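You operate a simulated robot arm through the tools that you are given. There is no shell and no other tool. Be economical: measure what you need, move in short steps, check, and stop when the job is done.

You are at the controls of a simulated two-armed robot. One attempt, no reset.

JOB
Shut the meter lid. Pick up the black float switch with one hand, pass it to the other hand and put it on the upper shelf of the switch stand. Close the hinged half of the coupling. Any order will do. Set down upright: black float switch.

Only the result counts: the job must be done as asked and must still hold three seconds after the hand-in. Knocking over, shifting, dropping, spilling or breaking anything else fails it. Lids that push on must go on centred and level and be pressed home; caps that screw on are set level and turned clockwise until they are tight.

ROBOT AND FRAMES
Two 7-joint arms with fingered hands on one trunk, on a base that drives. Base frame: it is fixed to the floor where the robot stands at the start and does not move with it; the origin is under the middle of the robot, x ahead of it, y to its left, z up. Lengths are in m, angles in rad, forces in N, time in s.
The left shoulder is at the start at [0.196, 0.135, 0.996], the right one opposite. Places, roughly: black float switch [5.5, 7.25, 0.75]; hinged half of the coupling [5.7, 10.1, 1]; meter lid [0.7, 0, 1.1]; upper shelf of the switch stand [4.6, 5.2, 0.8]. Payload 4 kg a hand.
Tool frame (each hand has its own): the origin (TCP) lies between the finger pads and is the grasp point; the fingertips stand 0.025 m ahead of it; z points along the fingers, y is the line along which they close. The gripper opens to 0.088 m. The gripper's body begins 0.029 m behind the TCP. The gripper is a hand of 4 fingers: y runs from the thumb to the fingers, the wrist lies at [-0.013, -0.106, -0.174] in the tool frame, and closing takes about 1.5 s.
Orientation is that of the tool frame in the base frame, as a unit quaternion [x, y, z, w]. With the fingers straight down and the wrist toward the robot, the tool's x, y and z point along [0, 1, 0], [1, 0, 0] and [0, 0, -1] of the base frame.

CONTROLS
- The arms move only by the tool jog_arm. It takes "left_plan", "right_plan" or both (then of equal length, played together; a hand with none holds still); each is a list of rows, each a list of 7 numbers: the turn, a rotation vector about the tool's x, y, z in rad, then the shift along the tool's x, y, z in mm, then the opening, from 0 (shut) to 1 (fully open). In form: [[rx, ry, rz, x, y, z, jaw], ...]. A call has 1 to 10 rows; each row is the pose to reach, as a shift and turn from the pose commanded when the call began, along the tool's axes at that moment. Rows are played at 5 a second. More than 0.05 m and 0.15 rad between two rows, or a gripper value outside its range, and nothing of the call is played. A pose out of reach is approached as far as the arm can. The call stops where the force on the tool passes 40 N (or 10 N more than at its start, if that is more) or the arm is blocked; 0.2 s more then pass. The fingers move at their own pace (about 0.153 m/s each) and stop on an object; they squeeze with about 27 N. The grip force told is the motor's: it shows also when the fingers shut on nothing. Time passes only in rows, and 0.2 s behind the last, so rows that repeat a pose let the fingers close. It gives the time, the measured TCP pose, the force on the tool (base axes), the opening and the grip force at its end, in the units of the frame above (readings bear some noise), with the torque about the TCP (base axes, N m) and any sound that the robot's microphone picked up.
- Cameras (640 x 400 px; columns grow to the right, rows downward): "scene" is now at [0.1429, 0.0077, 1.621]; the picture's right is [0.10, -1.00, 0.00], its down [-0.49, -0.05, -0.87] and it looks along [0.87, 0.08, -0.49] (base axes); focal length 282 px, centre (320, 200). "left" rides on the left gripper at [-0.064, -0.083, -0.099] in its tool frame; the picture's right is [-0.62, -0.37, 0.69], its down [0.71, -0.63, 0.30] and it looks along [0.32, 0.68, 0.65] (tool axes); focal length 265 px, centre (320, 200). "right" rides on the right gripper at [0.064, -0.083, -0.098] in its tool frame; the picture's right is [-0.62, 0.37, -0.69], its down [-0.71, -0.63, 0.30] and it looks along [-0.32, 0.68, 0.65] (tool axes); focal length 265 px, centre (320, 200). There is no depth. A picture from a camera that has moved, and an enlarged one, comes with that camera's place and axes in the base frame and with its lens.
- get_image(camera): a new picture of that camera. No time passes.
- raise_lower(by): slides the trunk up (or, below 0, down) by that many m; the arms and the scene camera ride with it, the base frame stays. It gives what a move gives, with no picture.
- steer(legs): drives the robot by 1 to 6 legs, each [ahead, left, turn to the left] in m, m and rad, along the robot's own axes; the way and the turn of a leg run together, so that a leg with both is an arc; at most 1.5 m and 3.142 rad a leg. The arms and the cameras ride along, it lands a little off, and it stops where it bumps. It gives what a move gives.
- hand_shape(shape, hand): the hand has 4 fingers and takes this shape, open, in about a second: jaw (thumb against the fingers, like two jaws); tri (thumb and two fingers); tip (a fingertip pinch); poke (one finger out to press); point (the index stretched); flat (the hand flat); cup (the hand cupped); fist (a fist). The gripper value then closes the fingers along that shape, each until it touches; the sizes above hold for jaw. It gives what a move gives, with no picture.
- pan_tilt(pan, tilt): turns the head with the scene camera to pan (to the left, within 1.693 rad either way) and tilt (down, from -0.506 to 1.204), counted from straight ahead of the robot. It gives what a move gives.
- zoom(camera, box): a new picture of the part [left, top, right, bottom] of that camera's present view, enlarged. No time passes.
- hand_in(): hands the job in; it is judged then, once.

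Go step by step. Nothing tells you exact positions but the pictures and the camera data: compare them with the known pose of the tool, close in by small moves and look again before you grip or let go. The budget is 165 turns and 130 pictures, counting those below and the enlarged ones. Unless the task says otherwise, let go and move clear before handing in, and close with one line.

The tools are called as name(argument=value, ...) on one line, values as JSON. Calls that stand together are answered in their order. jog_arm: Moves the arms, as the interface text tells. Its arguments: {"type":"object","properties":{"left_plan":{"type":"array","items":{"type":"array","items":{"type":"number"}}},"right_plan":{"type":"array","items":{"type":"array","items":{"type":"number"}}}},"required":[]} The other tools are called the same way: raise_lower (by) slides the trunk up or down; hand_shape (shape, hand) gives the hand a shape; steer (legs) drives the base; pan_tilt (pan, tilt) turns the head that bears the scene camera; get_image (camera) takes a picture; zoom (camera, box) takes an enlarged picture of a part of a camera's view; hand_in () hands the job in.

At the start:

```text
time: 0.0
left_tool_pos: [0.5137, 0.2521, 1.3818]
left_ee_rot: [0.707, 0.707, 0.0, 0.001]
left_ft_force: [0.0, -0.4, -0.6]
left_wrist_torque: [0.03, 0.03, -0.02]
left_finger_gap: 0.0874
left_grip_force: 0.0
left_shape: jaw
right_tool_pos: [0.5973, -0.2163, 1.2784]
right_ee_rot: [0.707, 0.708, 0.0, 0.001]
right_ft_force: [-0.3, -0.6, -0.1]
right_wrist_torque: [0.05, -0.01, -0.01]
right_finger_gap: 0.0875
right_grip_force: 0.0
right_shape: jaw
trunk travel left (down, up): [-0.6, 0.17]
robot x, y, heading: [-0.008, -0.0001, -0.002]
head pan, tilt: [0.096, 0.513]
```

scene: 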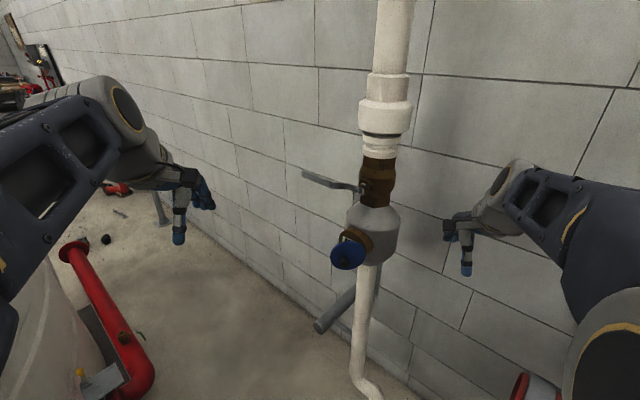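
right: 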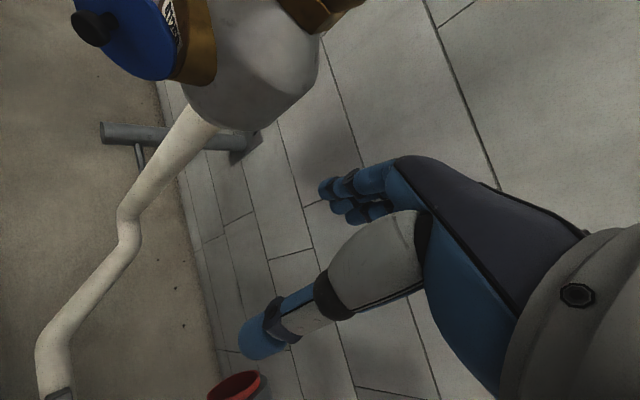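
left: 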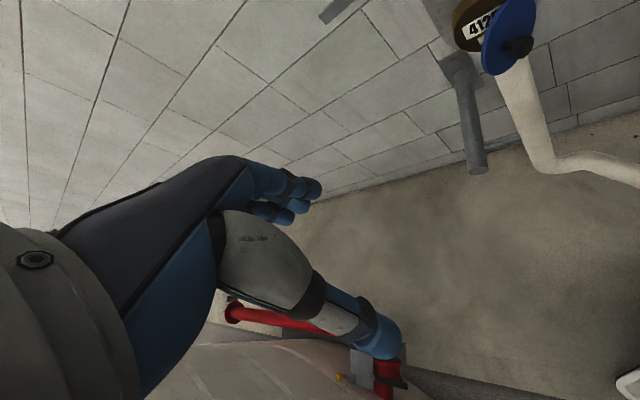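

The meter is right ahead, with its blue lid apparently partly open. I'll zoom in on it.

zoom(camera="scene", box=[290, 170, 430, 290])

zoom(camera="left", box=[420, 0, 580, 100])

zoom(camera="right", box=[50, 0, 250, 125])

```text
3.33 times, centred on (360, 230) of scene
camera zoom: at [0.1429, 0.0077, 1.621], right [0.1, -1.0, 0.0], down [-0.49, -0.05, -0.87], along [0.87, 0.08, -0.49], focal length 939 px, centre (187, 100)
```

zoom: 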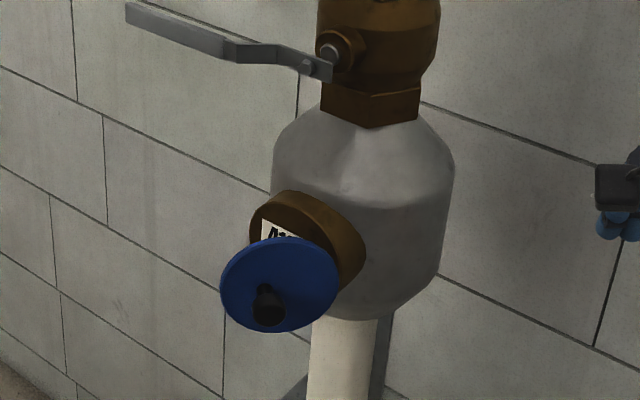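

```text
4.00 times, centred on (500, 50) of left
camera zoom: at [0.4299, 0.1895, 1.4793], right [-0.37, -0.62, -0.69], down [-0.63, 0.71, -0.31], along [0.68, 0.32, -0.65], focal length 1062 px, centre (-400, 800)
```

zoom: 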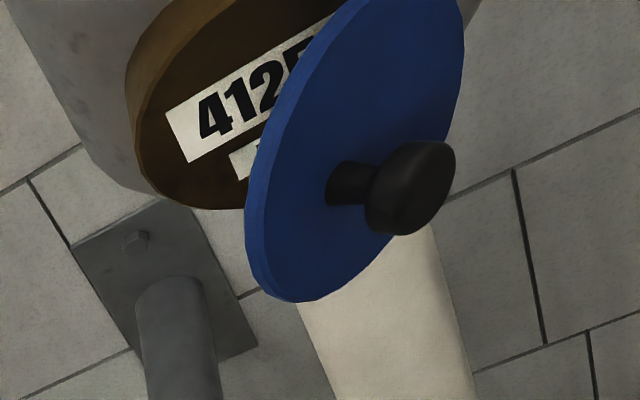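

```text
3.20 times, centred on (150, 62) of right
camera zoom: at [0.5146, -0.1515, 1.378], right [0.37, -0.62, 0.69], down [-0.63, -0.71, -0.3], along [0.68, -0.32, -0.65], focal length 849 px, centre (864, 640)
```

zoom: 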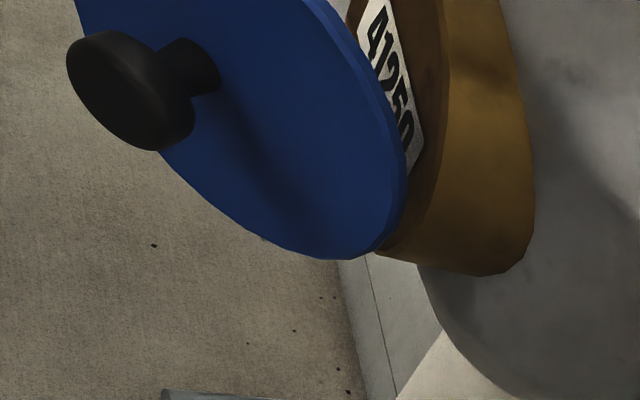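

The lid's centre comes out near [0.724,-0.014,1.131] and the bezel's near [0.785,-0.03,1.127]. I need a better side view to find the hinge, so I'll turn the left hand to look from the left.

jog_arm(left_plan=[[0, 0, 0.14, 7, 0, 20, 1], [0, 0, 0.28, 14, 0, 40, 1], [0, 0, 0.42, 21, 0, 60, 1], [0, 0, 0.56, 28, 0, 80, 1], [0, 0, 0.7, 35, 0, 100, 1], [0, 0, 0.84, 42, 0, 120, 1], [0, 0, 0.98, 50, 0, 140, 1]])

get_image(camera="left")

```text
time: 1.6
left_tool_pos: [0.515, 0.302, 1.2396]
left_ee_rot: [0.957, 0.29, -0.001, 0.0]
left_ft_force: [-0.1, 0.2, 0.4]
left_wrist_torque: [-0.03, -0.01, 0.01]
left_finger_gap: 0.0879
left_grip_force: 0.1
left_shape: jaw
right_tool_pos: [0.6006, -0.2159, 1.2782]
right_ee_rot: [0.707, 0.707, -0.001, 0.0]
right_ft_force: [-0.1, 0.0, -0.1]
right_wrist_torque: [0.03, -0.04, -0.03]
right_finger_gap: 0.0876
right_grip_force: 0.1
right_shape: jaw
trunk travel left (down, up): [-0.6, 0.17]
robot x, y, heading: [-0.001, -0.0002, 0.001]
head pan, tilt: [0.096, 0.513]
```

```text
123 pictures are left
camera left: at [0.4163, 0.3368, 1.338], right [-0.72, -0.04, -0.69], down [0.24, 0.92, -0.31], along [0.65, -0.39, -0.65], focal length 265 px, centre (320, 200)
```

left: 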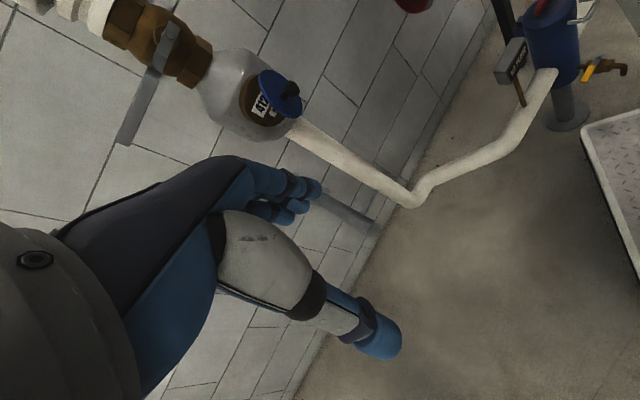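

zoom(camera="left", box=[190, 40, 334, 130])

```text
4.44 times, centred on (262, 85) of left
camera zoom: at [0.4163, 0.3368, 1.338], right [-0.72, -0.04, -0.69], down [0.24, 0.92, -0.31], along [0.65, -0.39, -0.65], focal length 1180 px, centre (578, 711)
```

zoom: 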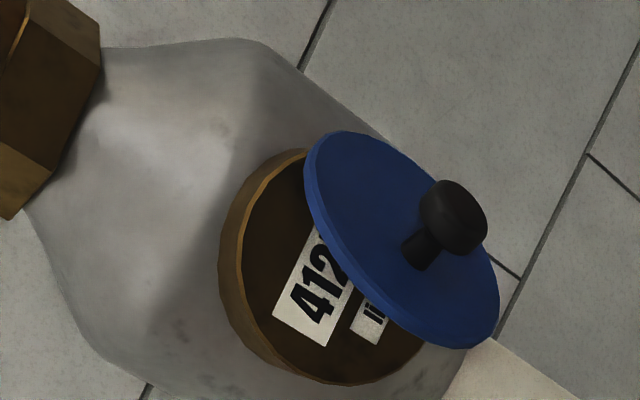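

The knob head is near [0.687,0,1.142] with its axis about along -x, and the hinge is vertical on the -y side. The lid stands about 45° open. I'll back off 0.15 m for room and turn the left hand so closed fingers point forward.

steer(legs=[[-0.15, 0, 0]])

jog_arm(left_plan=[[0, 0, -0.136, 8, 30, 8, 0], [0, 0, -0.272, 16, 60, 16, 0], [0, 0, -0.408, 24, 90, 24, 0], [0, 0, -0.544, 32, 120, 32, 0], [0, 0, -0.68, 40, 150, 40, 0]])

jog_arm(left_plan=[[-0.145, 0, 0, 0, 0, 0, 0], [-0.29, 0, 0, 0, 0, 0, 0], [-0.435, 0, 0, 0, 0, 0, 0], [-0.58, 0, 0, 0, 0, 0, 0], [-0.725, 0, 0, 0, 0, 0, 0], [-0.87, 0, 0, 0, 0, 0, 0], [-1.015, 0, 0, 0, 0, 0, 0], [-1.16, 0, 0, 0, 0, 0, 0], [-1.305, 0, 0, 0, 0, 0, 0], [-1.45, 0, 0, 0, 0, 0, 0]])

get_image(camera="scene")

```text
time: 3.0
left_tool_pos: [0.3349, 0.3306, 1.2379]
left_ee_rot: [0.957, 0.291, -0.001, 0.001]
left_ft_force: [0.4, -0.2, 0.1]
left_wrist_torque: [-0.02, 0.01, -0.02]
left_finger_gap: 0.088
left_grip_force: 0.0
left_shape: jaw
right_tool_pos: [0.4207, -0.1891, 1.2787]
right_ee_rot: [0.707, 0.707, -0.002, 0.0]
right_ft_force: [-1.2, 0.3, -0.9]
right_wrist_torque: [-0.01, -0.04, -0.02]
right_finger_gap: 0.0881
right_grip_force: 0.1
right_shape: jaw
trunk travel left (down, up): [-0.6, 0.17]
robot x, y, heading: [-0.1829, 0.0277, 0.002]
head pan, tilt: [0.096, 0.513]
```

```text
time: 4.2
left_tool_pos: [0.4526, 0.2246, 1.2009]
left_ee_rot: [0.804, 0.594, -0.001, 0.0]
left_ft_force: [-0.4, 0.3, -0.1]
left_wrist_torque: [0.02, 0.02, 0.01]
left_finger_gap: 0.0002
left_grip_force: 27.0
left_shape: jaw
right_tool_pos: [0.4194, -0.1912, 1.2765]
right_ee_rot: [0.707, 0.707, -0.001, -0.001]
right_ft_force: [1.1, 0.3, 0.1]
right_wrist_torque: [-0.01, 0.0, 0.01]
right_finger_gap: 0.0878
right_grip_force: 0.1
right_shape: jaw
trunk travel left (down, up): [-0.6, 0.17]
robot x, y, heading: [-0.1829, 0.0277, 0.003]
head pan, tilt: [0.096, 0.513]
```

```text
time: 6.4
left_tool_pos: [0.4579, 0.2261, 1.207]
left_ee_rot: [0.603, 0.444, 0.392, 0.534]
left_ft_force: [-0.3, -0.8, 0.1]
left_wrist_torque: [0.01, -0.02, 0.0]
left_finger_gap: 0.0
left_grip_force: 27.0
left_shape: jaw
left hand out of reach, approached as far as the arm can: row 10
right_tool_pos: [0.4205, -0.1916, 1.277]
right_ee_rot: [0.707, 0.707, 0.0, -0.002]
right_ft_force: [-0.5, -0.6, -0.6]
right_wrist_torque: [0.01, 0.0, 0.0]
right_finger_gap: 0.0873
right_grip_force: 0.0
right_shape: jaw
trunk travel left (down, up): [-0.6, 0.17]
robot x, y, heading: [-0.1785, 0.0253, 0.007]
head pan, tilt: [0.096, 0.513]
```

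```text
121 pictures are left
camera scene: at [-0.0336, 0.0379, 1.6205], right [0.1, -1.0, 0.0], down [-0.49, -0.05, -0.87], along [0.87, 0.08, -0.49], focal length 282 px, centre (320, 200)
```

scene: 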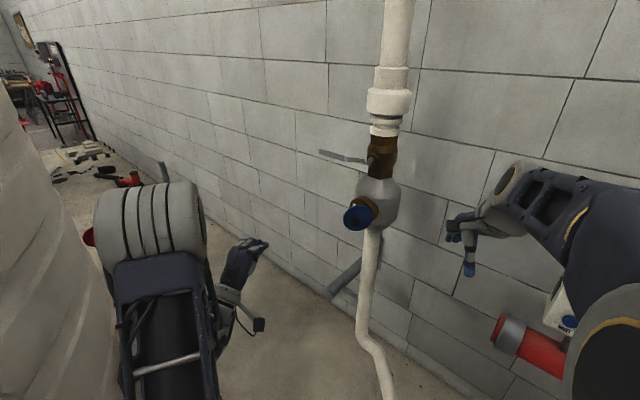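

The hand now points forward with fingers shut. I'll bring the tip to just in front of the knob.

jog_arm(left_plan=[[0, 0, 0, -35, -8, 20, 0], [0, 0, 0, -70, -16, 40, 0], [0, 0, 0, -105, -24, 75, 0], [0, 0, 0, -135, -30, 110, 0], [0, 0, 0, -157, -34, 145, 0], [0, 0, 0, -157, -34, 185, 0]])

get_image(camera="scene")

get_image(camera="left")

```text
refused: row 3 steps farther than a row can; nothing moved
```

```text
120 pictures are left
camera scene: at [-0.0336, 0.0379, 1.6205], right [0.1, -1.0, 0.0], down [-0.49, -0.05, -0.87], along [0.87, 0.08, -0.49], focal length 282 px, centre (320, 200)
```

scene: 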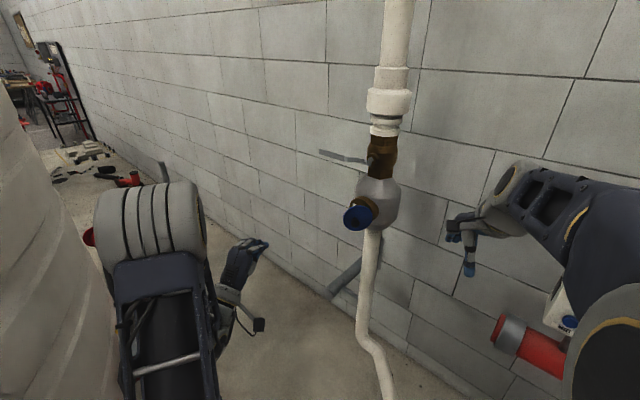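

```text
119 pictures are left
camera left: at [0.3359, 0.1979, 1.137], right [0.43, -0.78, -0.45], down [0.43, 0.62, -0.66], along [0.8, 0.09, 0.6], focal length 265 px, centre (320, 200)
```

left: 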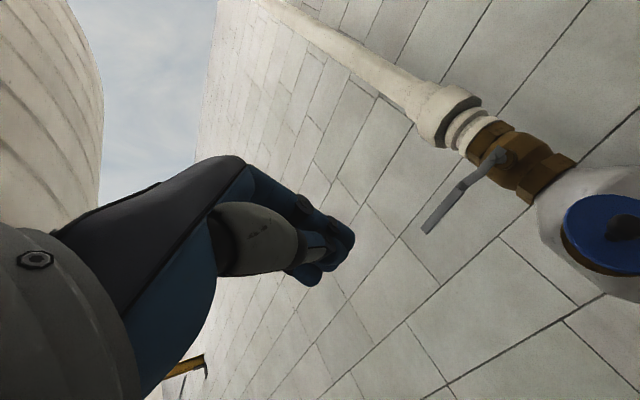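

jog_arm(left_plan=[[0, 0, 0, -35, -8, 20, 0], [0, 0, 0, -70, -16, 45, 0], [0, 0, 0, -100, -24, 75, 0], [0, 0, 0, -130, -30, 110, 0], [0, 0, 0, -157, -34, 145, 0], [0, 0, 0, -157, -34, 185, 0]])

get_image(camera="scene")

get_image(camera="left")

```text
time: 7.8
left_tool_pos: [0.5957, 0.086, 1.1614]
left_ee_rot: [0.615, 0.431, 0.379, 0.541]
left_ft_force: [0.3, 0.4, -0.5]
left_wrist_torque: [0.0, 0.03, 0.0]
left_finger_gap: 0.0
left_grip_force: 26.9
left_shape: jaw
left hand out of reach, approached as far as the arm can: row 1, 2, 3, 4, 5, 6
right_tool_pos: [0.4207, -0.1911, 1.2776]
right_ee_rot: [0.707, 0.708, -0.001, -0.001]
right_ft_force: [0.4, 0.5, 0.4]
right_wrist_torque: [0.01, 0.01, 0.04]
right_finger_gap: 0.0877
right_grip_force: 0.0
right_shape: jaw
trunk travel left (down, up): [-0.6, 0.17]
robot x, y, heading: [-0.1813, 0.0245, -0.002]
head pan, tilt: [0.096, 0.513]
```

```text
118 pictures are left
camera scene: at [-0.0336, 0.0386, 1.6205], right [0.1, -1.0, 0.0], down [-0.49, -0.05, -0.87], along [0.87, 0.08, -0.49], focal length 282 px, centre (320, 200)
```

scene: 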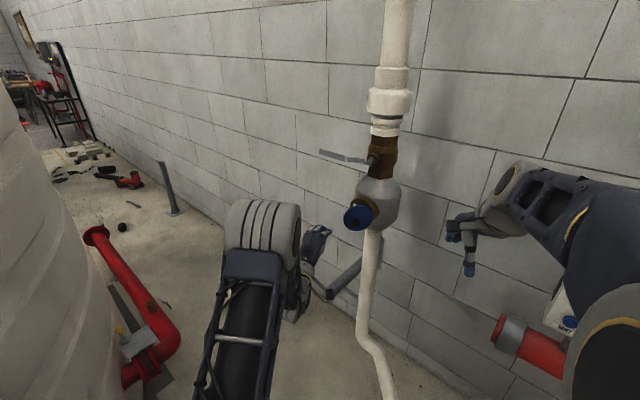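

```text
117 pictures are left
camera left: at [0.4704, 0.0634, 1.0898], right [0.39, -0.8, -0.46], down [0.45, 0.6, -0.66], along [0.8, 0.05, 0.59], focal length 265 px, centre (320, 200)
```

left: 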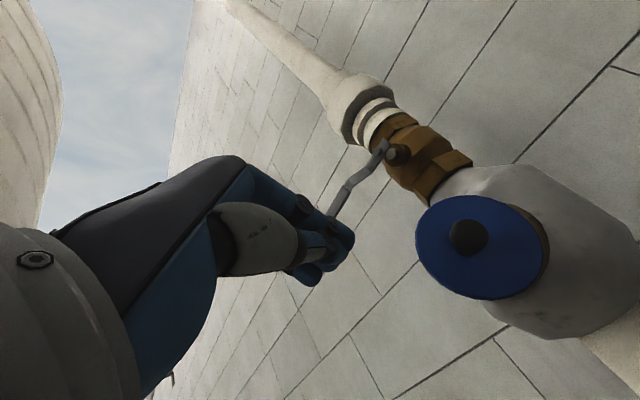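

The arm stopped short of reach, so I'll slide the base to the right and check.

steer(legs=[[0, -0.08, 0]])

get_image(camera="left")

zoom(camera="scene", box=[260, 150, 440, 260])

```text
time: 8.8
left_tool_pos: [0.6172, -0.0136, 1.1608]
left_ee_rot: [0.615, 0.433, 0.38, 0.539]
left_ft_force: [-0.4, 0.3, -0.6]
left_wrist_torque: [-0.03, -0.02, -0.04]
left_finger_gap: 0.0
left_grip_force: 26.9
left_shape: jaw
right_tool_pos: [0.4433, -0.2911, 1.2776]
right_ee_rot: [0.707, 0.707, -0.001, -0.002]
right_ft_force: [1.7, -0.2, -0.5]
right_wrist_torque: [0.04, 0.02, 0.02]
right_finger_gap: 0.0877
right_grip_force: 0.0
right_shape: jaw
trunk travel left (down, up): [-0.6, 0.17]
robot x, y, heading: [-0.1585, -0.0737, 0.0]
head pan, tilt: [0.096, 0.513]
```

```text
116 pictures are left
camera left: at [0.4933, -0.0361, 1.0896], right [0.39, -0.8, -0.46], down [0.45, 0.6, -0.66], along [0.8, 0.05, 0.59], focal length 265 px, centre (320, 200)
```

left: 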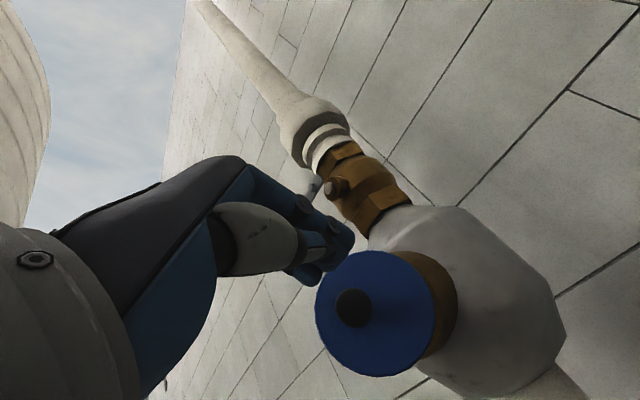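

```text
3.56 times, centred on (350, 205) of scene
camera zoom: at [-0.0098, -0.0619, 1.6204], right [0.1, -1.0, 0.0], down [-0.49, -0.05, -0.87], along [0.87, 0.08, -0.49], focal length 1002 px, centre (213, 182)
```

zoom: 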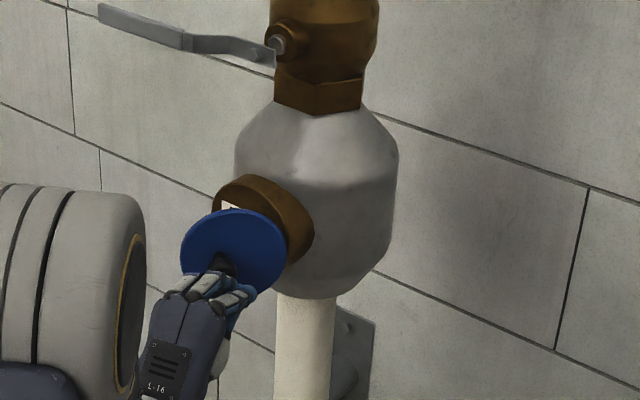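

The tip is now in front of the lid. I'll shift it left and down onto the knob's axis.

jog_arm(left_plan=[[0, 0, 0, 18, -7, 4, 0], [0, 0, 0, 35, -14, 10, 0]])

get_image(camera="left")

zoom(camera="scene", box=[260, 150, 440, 260])

```text
time: 9.4
left_tool_pos: [0.6362, 0.0131, 1.1451]
left_ee_rot: [0.616, 0.432, 0.38, 0.539]
left_ft_force: [-0.2, -0.5, 0.6]
left_wrist_torque: [0.01, -0.01, 0.02]
left_finger_gap: 0.0001
left_grip_force: 26.8
left_shape: jaw
right_tool_pos: [0.4458, -0.2942, 1.2764]
right_ee_rot: [0.707, 0.707, 0.001, -0.002]
right_ft_force: [-0.6, 0.9, 0.3]
right_wrist_torque: [0.02, -0.01, 0.01]
right_finger_gap: 0.0877
right_grip_force: 0.0
right_shape: jaw
trunk travel left (down, up): [-0.6, 0.17]
robot x, y, heading: [-0.1596, -0.0719, -0.001]
head pan, tilt: [0.096, 0.513]
```

```text
114 pictures are left
camera left: at [0.5131, -0.0085, 1.075], right [0.39, -0.8, -0.46], down [0.45, 0.6, -0.66], along [0.8, 0.05, 0.59], focal length 265 px, centre (320, 200)
```

left: 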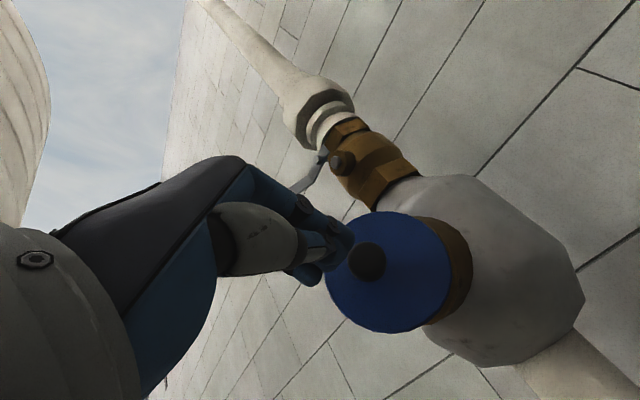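

```text
3.56 times, centred on (350, 205) of scene
camera zoom: at [-0.0101, -0.0618, 1.6204], right [0.1, -1.0, 0.0], down [-0.49, -0.05, -0.87], along [0.87, 0.08, -0.49], focal length 1002 px, centre (213, 182)
```

zoom: 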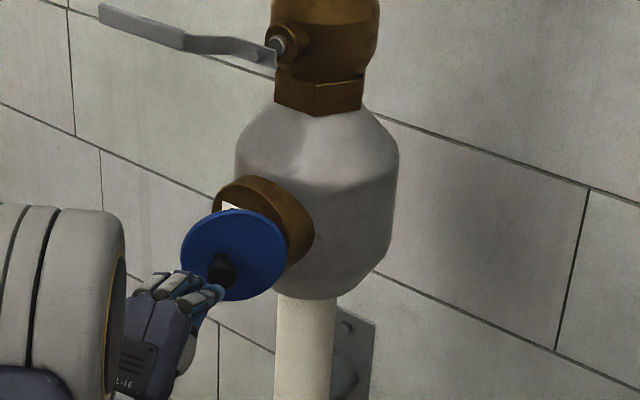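

The fingertips sit at or just left of the knob, which is fine for pushing. I'll push along +x slowly.

jog_arm(left_plan=[[0, 0, 0, 3, 1, 9, 0], [0, 0, 0, 7, 2, 19, 0], [0, 0, 0, 10, 4, 28, 0], [0, 0, 0, 13, 5, 37, 0], [0, 0, 0, 17, 6, 47, 0]])

get_image(camera="left")

zoom(camera="scene", box=[260, 150, 440, 260])

```text
time: 10.6
left_tool_pos: [0.6873, 0.0242, 1.1458]
left_ee_rot: [0.612, 0.436, 0.385, 0.536]
left_ft_force: [-8.9, 39.2, 3.6]
left_wrist_torque: [0.08, -0.07, 0.83]
left_finger_gap: 0.0
left_grip_force: 27.3
left_shape: jaw
right_tool_pos: [0.4428, -0.2908, 1.2778]
right_ee_rot: [0.706, 0.708, 0.0, -0.001]
right_ft_force: [1.1, -0.9, 0.1]
right_wrist_torque: [-0.01, -0.01, 0.0]
right_finger_gap: 0.0877
right_grip_force: 0.1
right_shape: jaw
trunk travel left (down, up): [-0.6, 0.17]
robot x, y, heading: [-0.1599, -0.0736, 0.009]
head pan, tilt: [0.096, 0.513]
```

```text
112 pictures are left
camera left: at [0.5636, -0.0008, 1.0754], right [0.41, -0.79, -0.46], down [0.44, 0.61, -0.66], along [0.8, 0.07, 0.6], focal length 265 px, centre (320, 200)
```

left: 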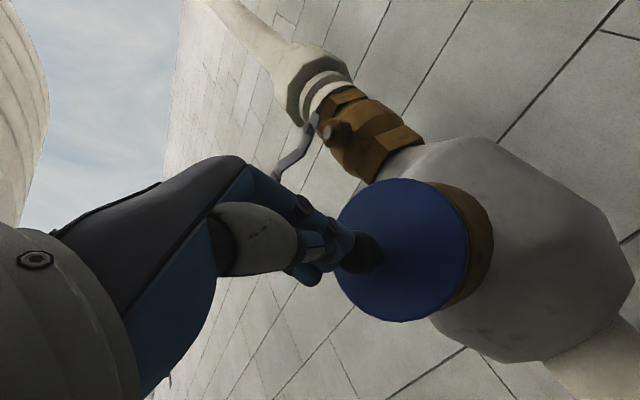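

```text
3.56 times, centred on (350, 205) of scene
camera zoom: at [-0.0112, -0.0588, 1.6205], right [0.1, -1.0, 0.0], down [-0.49, -0.05, -0.87], along [0.87, 0.08, -0.49], focal length 1002 px, centre (213, 182)
```

zoom: 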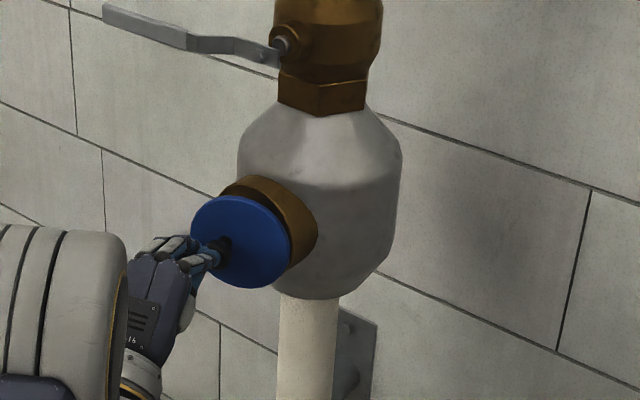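

The lid is closing, but the finger is wedged against the knob's side. I'll move a little to +y off the knob and go on pushing the lid near its free edge.

jog_arm(left_plan=[[0, 0, 0, 8, 0, -6, 0], [0, 0, 0, 16, 0, -6, 0], [0, 0, 0, 16, 1, 6, 0], [0, 0, 0, 17, 3, 18, 0], [0, 0, 0, 18, 4, 30, 0]])

get_image(camera="left")

zoom(camera="scene", box=[260, 150, 440, 260])

```text
time: 11.8
left_tool_pos: [0.7151, 0.0258, 1.1468]
left_ee_rot: [0.615, 0.432, 0.38, 0.539]
left_ft_force: [-26.3, 13.9, 5.1]
left_wrist_torque: [0.03, 0.04, -0.12]
left_finger_gap: 0.0001
left_grip_force: 27.1
left_shape: jaw
right_tool_pos: [0.4378, -0.2893, 1.2783]
right_ee_rot: [0.707, 0.707, 0.0, -0.001]
right_ft_force: [0.8, 0.7, -0.2]
right_wrist_torque: [-0.02, 0.03, -0.01]
right_finger_gap: 0.0878
right_grip_force: 0.0
right_shape: jaw
trunk travel left (down, up): [-0.6, 0.17]
robot x, y, heading: [-0.1641, -0.0729, 0.002]
head pan, tilt: [0.096, 0.513]
```

```text
110 pictures are left
camera left: at [0.5914, 0.0038, 1.0761], right [0.39, -0.8, -0.46], down [0.45, 0.6, -0.66], along [0.8, 0.05, 0.6], focal length 265 px, centre (320, 200)
```

left: 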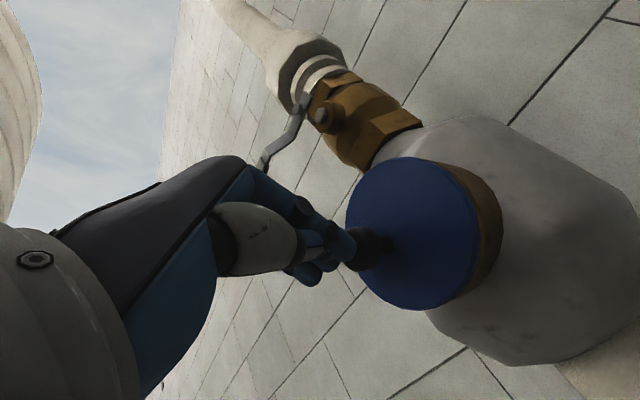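

```text
3.56 times, centred on (350, 205) of scene
camera zoom: at [-0.017, -0.0562, 1.6206], right [0.1, -1.0, 0.0], down [-0.49, -0.05, -0.87], along [0.87, 0.08, -0.49], focal length 1002 px, centre (213, 182)
```

zoom: 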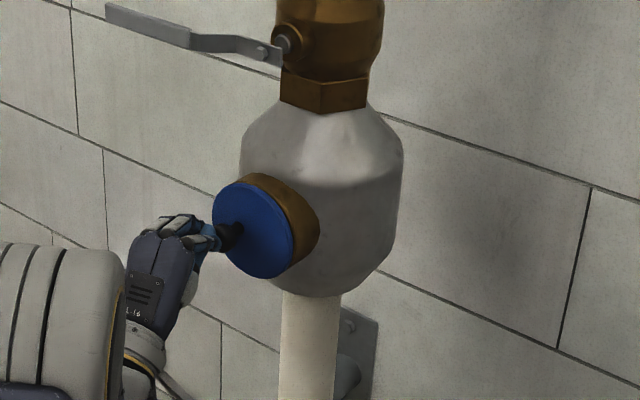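

The lid looks nearly shut, with the reaction force along the bezel's normal. I'll press a bit more along the closing normal, back off and check.

jog_arm(left_plan=[[0, 0, 0, -2, 0, 5, 0], [0, 0, 0, -4, 0, 10, 0], [0, 0, 0, -6, 0, 15, 0]])

jog_arm(left_plan=[[0, 0, 0, 5, 0, -40, 0], [0, 0, 0, 10, 0, -80, 0]])

zoom(camera="left", box=[330, 100, 560, 340])

zoom(camera="scene", box=[260, 150, 440, 260])

```text
time: 12.2
left_tool_pos: [0.7163, 0.0262, 1.1471]
left_ee_rot: [0.614, 0.431, 0.383, 0.538]
left_ft_force: [-25.5, 12.3, 2.1]
left_wrist_torque: [0.0, 0.11, -0.16]
left_finger_gap: 0.0
left_grip_force: 27.1
left_shape: jaw
right_tool_pos: [0.4374, -0.2907, 1.2765]
right_ee_rot: [0.707, 0.707, 0.001, -0.002]
right_ft_force: [-0.4, 0.6, -0.8]
right_wrist_torque: [0.02, -0.03, -0.02]
right_finger_gap: 0.0876
right_grip_force: 0.2
right_shape: jaw
trunk travel left (down, up): [-0.6, 0.17]
robot x, y, heading: [-0.1638, -0.0666, 0.004]
head pan, tilt: [0.096, 0.513]
stopped in row 1 (left hand): the force on the tool passed its limit at 45 N (the readings are from after the stop); the commanded pose is now the measured one
```

```text
time: 12.8
left_tool_pos: [0.6453, 0.0576, 1.1559]
left_ee_rot: [0.616, 0.43, 0.38, 0.539]
left_ft_force: [-0.1, -0.6, -0.8]
left_wrist_torque: [-0.02, -0.01, 0.01]
left_finger_gap: 0.0001
left_grip_force: 26.6
left_shape: jaw
right_tool_pos: [0.4392, -0.2916, 1.2759]
right_ee_rot: [0.707, 0.707, 0.001, -0.003]
right_ft_force: [-0.4, 0.8, 0.0]
right_wrist_torque: [0.0, 0.01, 0.0]
right_finger_gap: 0.0876
right_grip_force: 0.2
right_shape: jaw
trunk travel left (down, up): [-0.6, 0.17]
robot x, y, heading: [-0.1632, -0.0686, -0.005]
head pan, tilt: [0.096, 0.513]
```

```text
1.67 times, centred on (445, 220) of left
camera zoom: at [0.5221, 0.036, 1.0855], right [0.39, -0.8, -0.46], down [0.45, 0.6, -0.66], along [0.8, 0.05, 0.59], focal length 442 px, centre (112, 167)
```

zoom: 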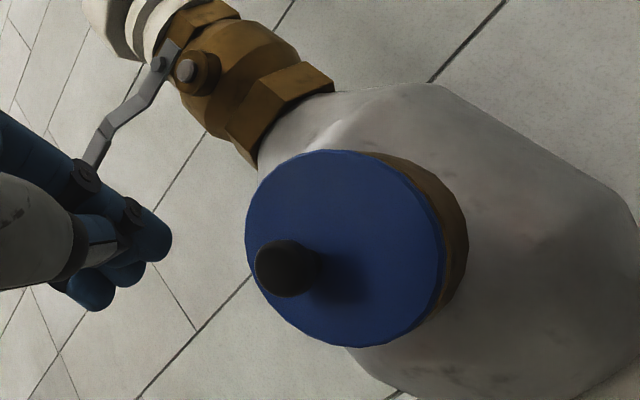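

```text
3.56 times, centred on (350, 205) of scene
camera zoom: at [-0.0151, -0.0567, 1.6204], right [0.1, -1.0, 0.0], down [-0.49, -0.05, -0.87], along [0.87, 0.08, -0.49], focal length 1002 px, centre (213, 182)
```

zoom: 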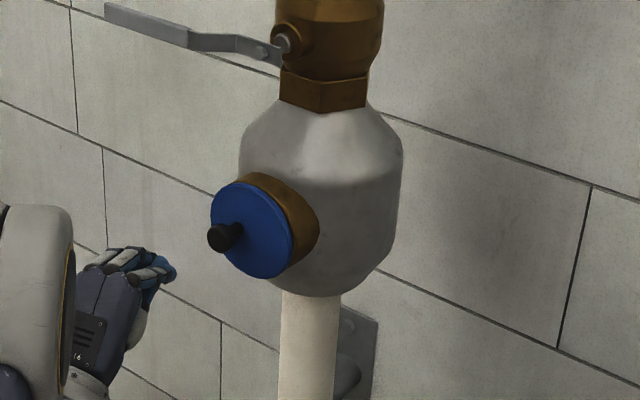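

The lid looks flush and shut. I'll back off and check it again from the side while looking for the way to the left.

steer(legs=[[-0.3, 0, 0]])

zoom(camera="scene", box=[300, 120, 420, 220])

pan_tilt(pan=0.9, tilt=0.4)

get_image(camera="scene")

pan_tilt(pan=1.65, tilt=0.5)

get_image(camera="scene")

```text
time: 14.8
left_tool_pos: [0.3452, 0.0559, 1.1552]
left_ee_rot: [0.615, 0.431, 0.381, 0.539]
left_ft_force: [0.5, 0.1, 0.2]
left_wrist_torque: [-0.01, 0.02, -0.03]
left_finger_gap: 0.0
left_grip_force: 26.9
left_shape: jaw
right_tool_pos: [0.1378, -0.2951, 1.2755]
right_ee_rot: [0.707, 0.707, 0.001, -0.003]
right_ft_force: [0.2, -0.4, -0.6]
right_wrist_torque: [0.01, -0.06, 0.01]
right_finger_gap: 0.0876
right_grip_force: 0.0
right_shape: jaw
trunk travel left (down, up): [-0.6, 0.17]
robot x, y, heading: [-0.461, -0.0753, 0.001]
head pan, tilt: [0.096, 0.513]
```

```text
4.00 times, centred on (360, 170) of scene
camera zoom: at [-0.3162, -0.0644, 1.6199], right [0.1, -1.0, 0.0], down [-0.49, -0.05, -0.87], along [0.87, 0.09, -0.49], focal length 1127 px, centre (160, 320)
```

zoom: 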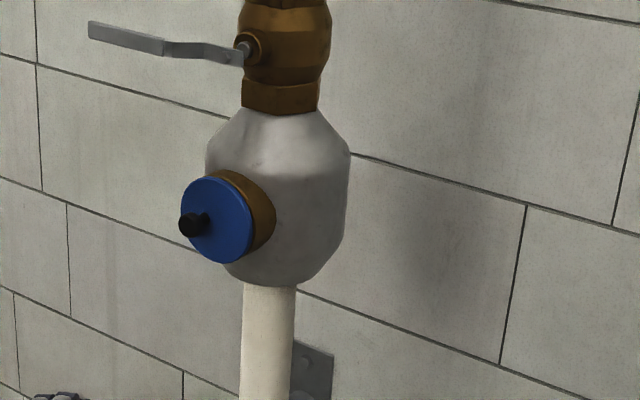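

```text
time: 16.0
left_tool_pos: [0.3437, 0.0559, 1.1553]
left_ee_rot: [0.615, 0.431, 0.381, 0.538]
left_ft_force: [0.2, -0.5, -0.2]
left_wrist_torque: [0.01, 0.0, 0.0]
left_finger_gap: 0.0
left_grip_force: 26.8
left_shape: jaw
right_tool_pos: [0.1378, -0.2952, 1.2747]
right_ee_rot: [0.706, 0.708, 0.001, -0.004]
right_ft_force: [-0.4, 0.5, -0.7]
right_wrist_torque: [-0.03, 0.0, 0.02]
right_finger_gap: 0.0877
right_grip_force: 0.0
right_shape: jaw
trunk travel left (down, up): [-0.6, 0.17]
robot x, y, heading: [-0.4661, -0.0723, -0.003]
head pan, tilt: [0.901, 0.4]
```

```text
105 pictures are left
camera scene: at [-0.3492, -0.0005, 1.6302], right [0.78, -0.62, 0.0], down [-0.24, -0.31, -0.92], along [0.57, 0.72, -0.39], focal length 282 px, centre (320, 200)
```

scene: 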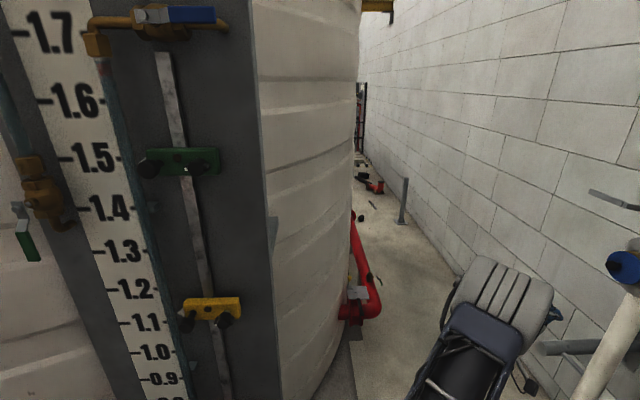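

```text
time: 17.1
left_tool_pos: [0.3447, 0.0551, 1.1562]
left_ee_rot: [0.614, 0.432, 0.382, 0.539]
left_ft_force: [-0.1, 0.9, -0.6]
left_wrist_torque: [0.0, 0.03, 0.0]
left_finger_gap: 0.0001
left_grip_force: 26.8
left_shape: jaw
right_tool_pos: [0.1384, -0.2939, 1.2744]
right_ee_rot: [0.707, 0.707, 0.001, -0.003]
right_ft_force: [-0.4, 0.2, 0.4]
right_wrist_torque: [0.0, 0.02, 0.01]
right_finger_gap: 0.0876
right_grip_force: 0.0
right_shape: jaw
trunk travel left (down, up): [-0.6, 0.17]
robot x, y, heading: [-0.4677, -0.0744, -0.0]
head pan, tilt: [1.649, 0.499]
```

```text
104 pictures are left
camera scene: at [-0.4139, 0.0175, 1.6211], right [1.0, 0.08, 0.0], down [0.04, -0.48, -0.88], along [-0.07, 0.87, -0.48], focal length 282 px, centre (320, 200)
```

scene: 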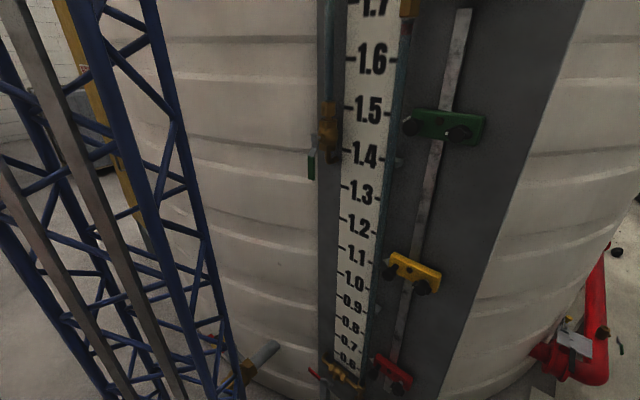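

The way along the wall at about 50° goes between the tank and the wall. I'll tuck the left hand back and turn to face along it.

jog_arm(left_plan=[[0.145, 0, 0, 0, 0, -20, 0], [0.29, 0, 0, 0, 0, -40, 0], [0.435, 0, 0, 0, 10, -60, 0], [0.58, 0, 0, 0, 20, -80, 0], [0.725, 0, 0, 5, 30, -100, 0], [0.87, 0, 0, 10, 50, -120, 0], [1.015, 0, 0, 20, 70, -140, 0], [1.16, 0, 0, 30, 90, -160, 0], [1.305, 0, 0, 40, 110, -180, 0], [1.45, 0, 0, 50, 130, -200, 0]])

steer(legs=[[0, 0, 0.87]])

pan_tilt(pan=0, tilt=0.5)

get_image(camera="scene")

```text
time: 19.3
left_tool_pos: [0.1896, 0.1647, 1.3108]
left_ee_rot: [0.817, 0.576, -0.001, -0.006]
left_ft_force: [0.0, 0.2, 0.5]
left_wrist_torque: [-0.01, -0.01, -0.02]
left_finger_gap: 0.0003
left_grip_force: 26.7
left_shape: jaw
right_tool_pos: [0.1386, -0.2955, 1.2752]
right_ee_rot: [0.707, 0.708, 0.0, -0.004]
right_ft_force: [-0.5, 1.0, -0.1]
right_wrist_torque: [-0.02, 0.0, 0.01]
right_finger_gap: 0.088
right_grip_force: 0.0
right_shape: jaw
trunk travel left (down, up): [-0.6, 0.17]
robot x, y, heading: [-0.4671, -0.0722, 0.007]
head pan, tilt: [1.649, 0.499]
```

```text
time: 21.1
left_tool_pos: [0.0005, 0.4415, 1.3101]
left_ee_rot: [0.659, 0.752, -0.002, -0.003]
left_ft_force: [0.6, -0.4, -0.2]
left_wrist_torque: [0.03, -0.02, -0.02]
left_finger_gap: 0.0
left_grip_force: 27.0
left_shape: jaw
right_tool_pos: [0.1682, 0.0323, 1.2752]
right_ee_rot: [0.501, 0.866, 0.001, -0.004]
right_ft_force: [-0.7, -0.1, 0.5]
right_wrist_torque: [0.0, 0.01, -0.01]
right_finger_gap: 0.0878
right_grip_force: 0.0
right_shape: jaw
trunk travel left (down, up): [-0.6, 0.17]
robot x, y, heading: [-0.4653, -0.0717, 0.525]
head pan, tilt: [1.649, 0.499]
stopped in leg 1: the robot was blocked; the commanded pose is now the measured one
```

```text
time: 22.8
left_tool_pos: [-0.0003, 0.4418, 1.3115]
left_ee_rot: [0.659, 0.752, -0.002, -0.005]
left_ft_force: [-0.4, 0.6, 0.7]
left_wrist_torque: [-0.01, 0.0, 0.03]
left_finger_gap: 0.0
left_grip_force: 27.0
left_shape: jaw
right_tool_pos: [0.1681, 0.0322, 1.2752]
right_ee_rot: [0.499, 0.866, 0.002, -0.004]
right_ft_force: [0.5, 0.4, -0.4]
right_wrist_torque: [0.01, 0.02, 0.02]
right_finger_gap: 0.0877
right_grip_force: 0.2
right_shape: jaw
trunk travel left (down, up): [-0.6, 0.17]
robot x, y, heading: [-0.4657, -0.0725, 0.528]
head pan, tilt: [0.0, 0.499]
```

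```text
103 pictures are left
camera scene: at [-0.3362, -0.0009, 1.6211], right [0.5, -0.87, 0.0], down [-0.41, -0.24, -0.88], along [0.76, 0.44, -0.48], focal length 282 px, centre (320, 200)
```

scene: 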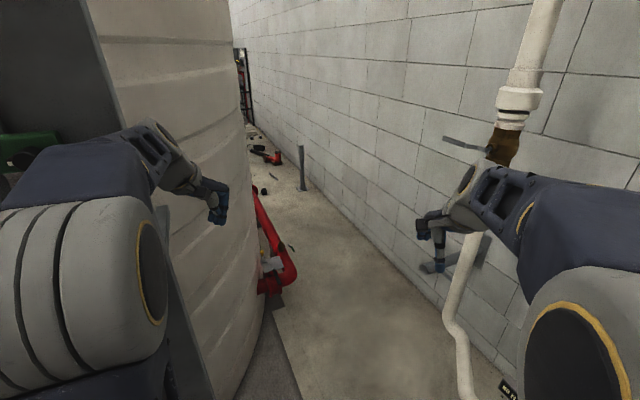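

The left arm touched the tank's gauge side, so the turn stopped. I'll slide right, away from the tank, then finish the turn.

steer(legs=[[0, -0.22, 0]])

steer(legs=[[0, 0, 0.36]])

get_image(camera="scene")

```text
time: 24.5
left_tool_pos: [0.1356, 0.2428, 1.3103]
left_ee_rot: [0.658, 0.753, -0.003, -0.004]
left_ft_force: [1.0, -0.5, 0.5]
left_wrist_torque: [0.02, 0.09, -0.02]
left_finger_gap: 0.0004
left_grip_force: 27.1
left_shape: jaw
right_tool_pos: [0.3053, -0.1671, 1.2765]
right_ee_rot: [0.5, 0.866, 0.0, -0.002]
right_ft_force: [0.3, -0.6, -0.3]
right_wrist_torque: [0.07, 0.01, 0.0]
right_finger_gap: 0.0875
right_grip_force: 0.1
right_shape: jaw
trunk travel left (down, up): [-0.6, 0.17]
robot x, y, heading: [-0.3314, -0.2738, 0.522]
head pan, tilt: [0.0, 0.499]
```

```text
time: 26.0
left_tool_pos: [-0.0757, 0.3717, 1.3114]
left_ee_rot: [0.512, 0.859, -0.003, -0.004]
left_ft_force: [-0.8, 0.5, 0.3]
left_wrist_torque: [-0.01, 0.03, -0.01]
left_finger_gap: 0.0
left_grip_force: 27.2
left_shape: jaw
right_tool_pos: [0.2291, 0.05, 1.2758]
right_ee_rot: [0.335, 0.942, -0.001, -0.004]
right_ft_force: [-0.9, 0.0, -0.1]
right_wrist_torque: [0.01, -0.01, 0.03]
right_finger_gap: 0.0881
right_grip_force: 0.0
right_shape: jaw
trunk travel left (down, up): [-0.6, 0.17]
robot x, y, heading: [-0.3246, -0.2743, 0.886]
head pan, tilt: [0.0, 0.499]
```

```text
102 pictures are left
camera scene: at [-0.2389, -0.1554, 1.6218], right [0.77, -0.63, 0.0], down [-0.3, -0.37, -0.88], along [0.56, 0.68, -0.48], focal length 282 px, centre (320, 200)
```

scene: 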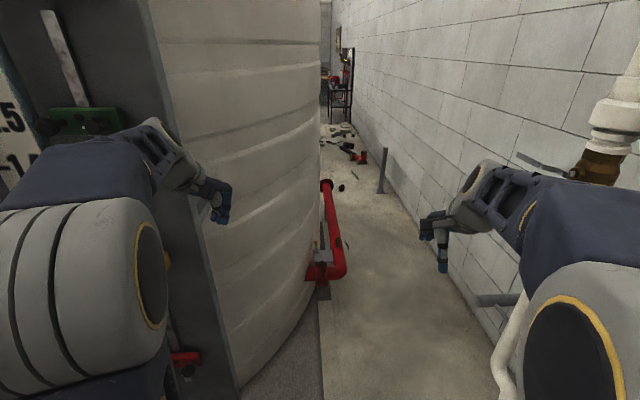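

The elbows stand out too wide for the corridor, so I'll stretch both hands forward to narrow the robot.

jog_arm(left_plan=[[0, 0, -0.05, 12, 30, 0, 0], [0, 0, -0.1, 25, 60, 0, 0], [0, 0, -0.15, 35, 90, 0, 0], [0, 0, -0.2, 45, 120, 0, 0], [0, 0, -0.25, 57, 150, 0, 0], [0, 0, -0.3, 70, 180, 0, 0], [0, 0, -0.35, 80, 210, 0, 0], [0, 0, -0.39, 88, 235, 0, 0]], right_plan=[[0, 0, 0, 3, 36, 0, 1], [0, 0, 0, 6, 72, 0, 1], [0, 0, 0, 9, 108, 0, 1], [0, 0, 0, 12, 144, 0, 1], [0, 0, 0, 15, 180, 0, 1], [0, 0, 0, 18, 216, 0, 1], [0, 0, 0, 21, 252, 0, 1], [0, 0, 0, 24, 285, 0, 1]])

pan_tilt(pan=0, tilt=0.7)

get_image(camera="scene")

```text
time: 27.8
left_tool_pos: [0.0844, 0.5451, 1.2982]
left_ee_rot: [0.335, 0.942, -0.003, -0.006]
left_ft_force: [0.1, 0.0, 0.0]
left_wrist_torque: [-0.01, -0.03, 0.03]
left_finger_gap: 0.0001
left_grip_force: 26.8
left_shape: jaw
left hand out of reach, approached as far as the arm can: row 8
right_tool_pos: [0.3925, 0.2842, 1.2743]
right_ee_rot: [0.336, 0.942, 0.0, -0.006]
right_ft_force: [0.4, -0.2, 1.1]
right_wrist_torque: [-0.02, -0.04, 0.01]
right_finger_gap: 0.0878
right_grip_force: 0.1
right_shape: jaw
trunk travel left (down, up): [-0.6, 0.17]
robot x, y, heading: [-0.3265, -0.2753, 0.885]
head pan, tilt: [0.0, 0.499]
```

```text
time: 28.5
left_tool_pos: [0.0852, 0.5462, 1.2999]
left_ee_rot: [0.336, 0.942, -0.002, -0.007]
left_ft_force: [0.7, 0.0, 0.6]
left_wrist_torque: [0.01, 0.0, 0.02]
left_finger_gap: 0.0002
left_grip_force: 27.0
left_shape: jaw
right_tool_pos: [0.3927, 0.2834, 1.2739]
right_ee_rot: [0.336, 0.942, -0.001, -0.005]
right_ft_force: [0.1, 0.0, 0.6]
right_wrist_torque: [0.02, 0.03, -0.01]
right_finger_gap: 0.0876
right_grip_force: 0.0
right_shape: jaw
trunk travel left (down, up): [-0.6, 0.17]
robot x, y, heading: [-0.3266, -0.2778, 0.881]
head pan, tilt: [0.0, 0.7]
```

```text
101 pictures are left
camera scene: at [-0.2425, -0.16, 1.6041], right [0.77, -0.63, 0.0], down [-0.41, -0.5, -0.77], along [0.49, 0.59, -0.64], focal length 282 px, centre (320, 200)
```

scene: 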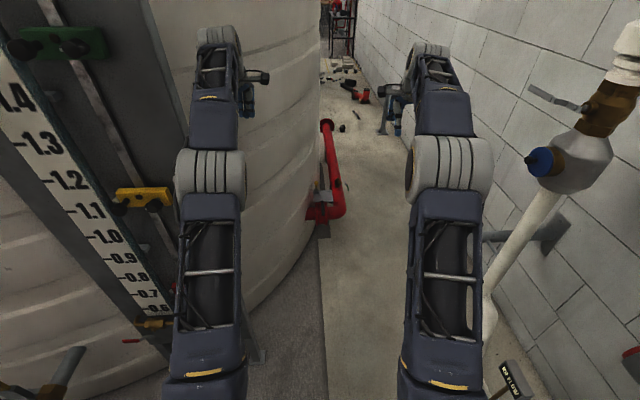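

The arms are narrow now. I'll go forward in small steps while keeping clear of the meter on the right and the tank on the left.

steer(legs=[[0, 0, 0.07], [0.4, -0.2, 0]])

get_image(camera="scene")

```text
time: 31.7
left_tool_pos: [0.4237, 0.7866, 1.2992]
left_ee_rot: [0.304, 0.953, -0.003, -0.007]
left_ft_force: [-0.5, 0.4, 0.1]
left_wrist_torque: [0.03, -0.01, 0.0]
left_finger_gap: 0.0002
left_grip_force: 26.7
left_shape: jaw
right_tool_pos: [0.7478, 0.5469, 1.2735]
right_ee_rot: [0.302, 0.953, 0.001, -0.005]
right_ft_force: [-0.3, 0.0, -0.5]
right_wrist_torque: [0.02, 0.0, 0.0]
right_finger_gap: 0.0876
right_grip_force: 0.0
right_shape: jaw
trunk travel left (down, up): [-0.6, 0.17]
robot x, y, heading: [0.0722, -0.0611, 0.953]
head pan, tilt: [0.0, 0.7]
```

```text
100 pictures are left
camera scene: at [0.1456, 0.0598, 1.6041], right [0.82, -0.58, 0.0], down [-0.37, -0.53, -0.76], along [0.44, 0.62, -0.64], focal length 282 px, centre (320, 200)
```

scene: 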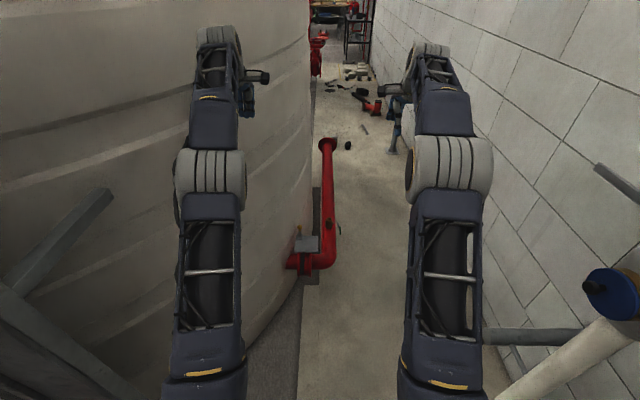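

Clear on both sides. I'll go on straight past the meter.

steer(legs=[[0.55, -0.03, 0]])

get_image(camera="scene")

```text
time: 33.3
left_tool_pos: [0.537, 0.8918, 1.3002]
left_ee_rot: [0.312, 0.95, -0.005, -0.004]
left_ft_force: [-0.2, -0.7, 0.1]
left_wrist_torque: [0.0, -0.01, 0.02]
left_finger_gap: 0.0003
left_grip_force: 27.8
left_shape: jaw
right_tool_pos: [0.8514, 0.6571, 1.2717]
right_ee_rot: [0.303, 0.953, 0.001, -0.01]
right_ft_force: [0.3, 0.2, -1.0]
right_wrist_torque: [0.03, 0.01, 0.02]
right_finger_gap: 0.0873
right_grip_force: 0.1
right_shape: jaw
trunk travel left (down, up): [-0.6, 0.17]
robot x, y, heading: [0.1631, 0.0573, 0.954]
head pan, tilt: [0.0, 0.7]
stopped in leg 1: the force on the tool passed its limit at 54 N (the readings are from after the stop); the commanded pose is now the measured one
```

```text
99 pictures are left
camera scene: at [0.2394, 0.1781, 1.604], right [0.82, -0.58, 0.0], down [-0.37, -0.53, -0.76], along [0.44, 0.62, -0.64], focal length 282 px, centre (320, 200)
```

scene: 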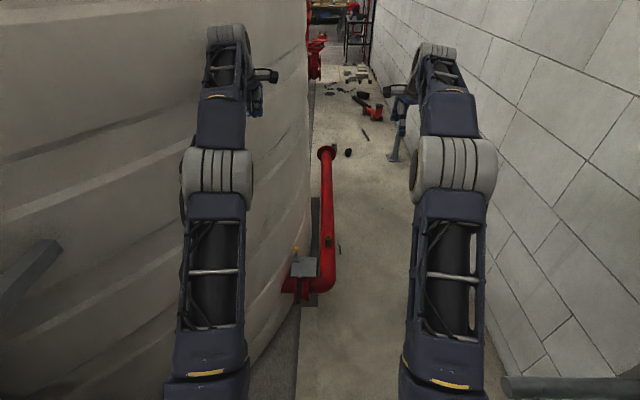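

The left hand brushed the tank. I'll bring that hand inward and slide the robot slightly right before continuing.

jog_arm(left_plan=[[0, 0, 0, -35, -5, 0, 0], [0, 0, 0, -70, -10, 0, 0], [0, 0, 0, -105, -10, 0, 0], [0, 0, 0, -135, -10, 0, 0]])

pan_tilt(pan=-0.7, tilt=0.8)

get_image(camera="scene")

```text
time: 34.3
left_tool_pos: [0.6379, 0.8024, 1.3024]
left_ee_rot: [0.313, 0.95, -0.003, -0.006]
left_ft_force: [0.1, 1.2, -0.4]
left_wrist_torque: [-0.01, 0.01, -0.02]
left_finger_gap: 0.0001
left_grip_force: 26.6
left_shape: jaw
right_tool_pos: [0.8495, 0.6584, 1.2713]
right_ee_rot: [0.304, 0.953, 0.001, -0.009]
right_ft_force: [-0.3, -0.1, 0.2]
right_wrist_torque: [0.0, -0.02, 0.01]
right_finger_gap: 0.0879
right_grip_force: 0.1
right_shape: jaw
trunk travel left (down, up): [-0.6, 0.17]
robot x, y, heading: [0.1647, 0.0585, 0.951]
head pan, tilt: [0.0, 0.7]
```

```text
time: 35.4
left_tool_pos: [0.6381, 0.8045, 1.302]
left_ee_rot: [0.312, 0.95, -0.005, -0.005]
left_ft_force: [-0.3, -0.1, 0.3]
left_wrist_torque: [0.0, -0.04, -0.02]
left_finger_gap: 0.0
left_grip_force: 26.8
left_shape: jaw
right_tool_pos: [0.8513, 0.6577, 1.2726]
right_ee_rot: [0.304, 0.953, 0.002, -0.009]
right_ft_force: [-0.3, -0.1, -1.3]
right_wrist_torque: [0.02, 0.01, -0.01]
right_finger_gap: 0.0877
right_grip_force: 0.1
right_shape: jaw
trunk travel left (down, up): [-0.6, 0.17]
robot x, y, heading: [0.1606, 0.0553, 0.956]
head pan, tilt: [-0.7, 0.799]
```

```text
98 pictures are left
camera scene: at [0.2682, 0.1289, 1.596], right [0.25, -0.97, 0.0], down [-0.69, -0.18, -0.7], along [0.68, 0.17, -0.72], focal length 282 px, centre (320, 200)
```

scene: 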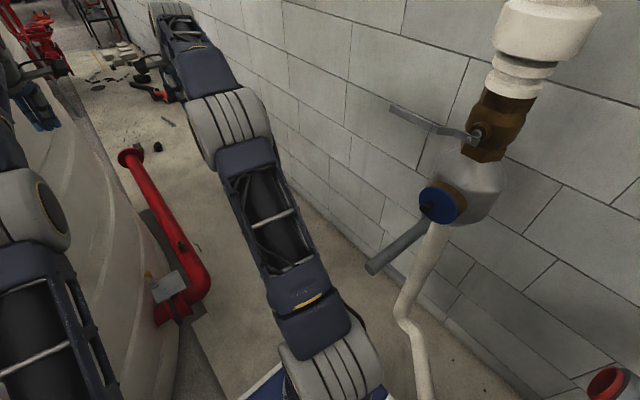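

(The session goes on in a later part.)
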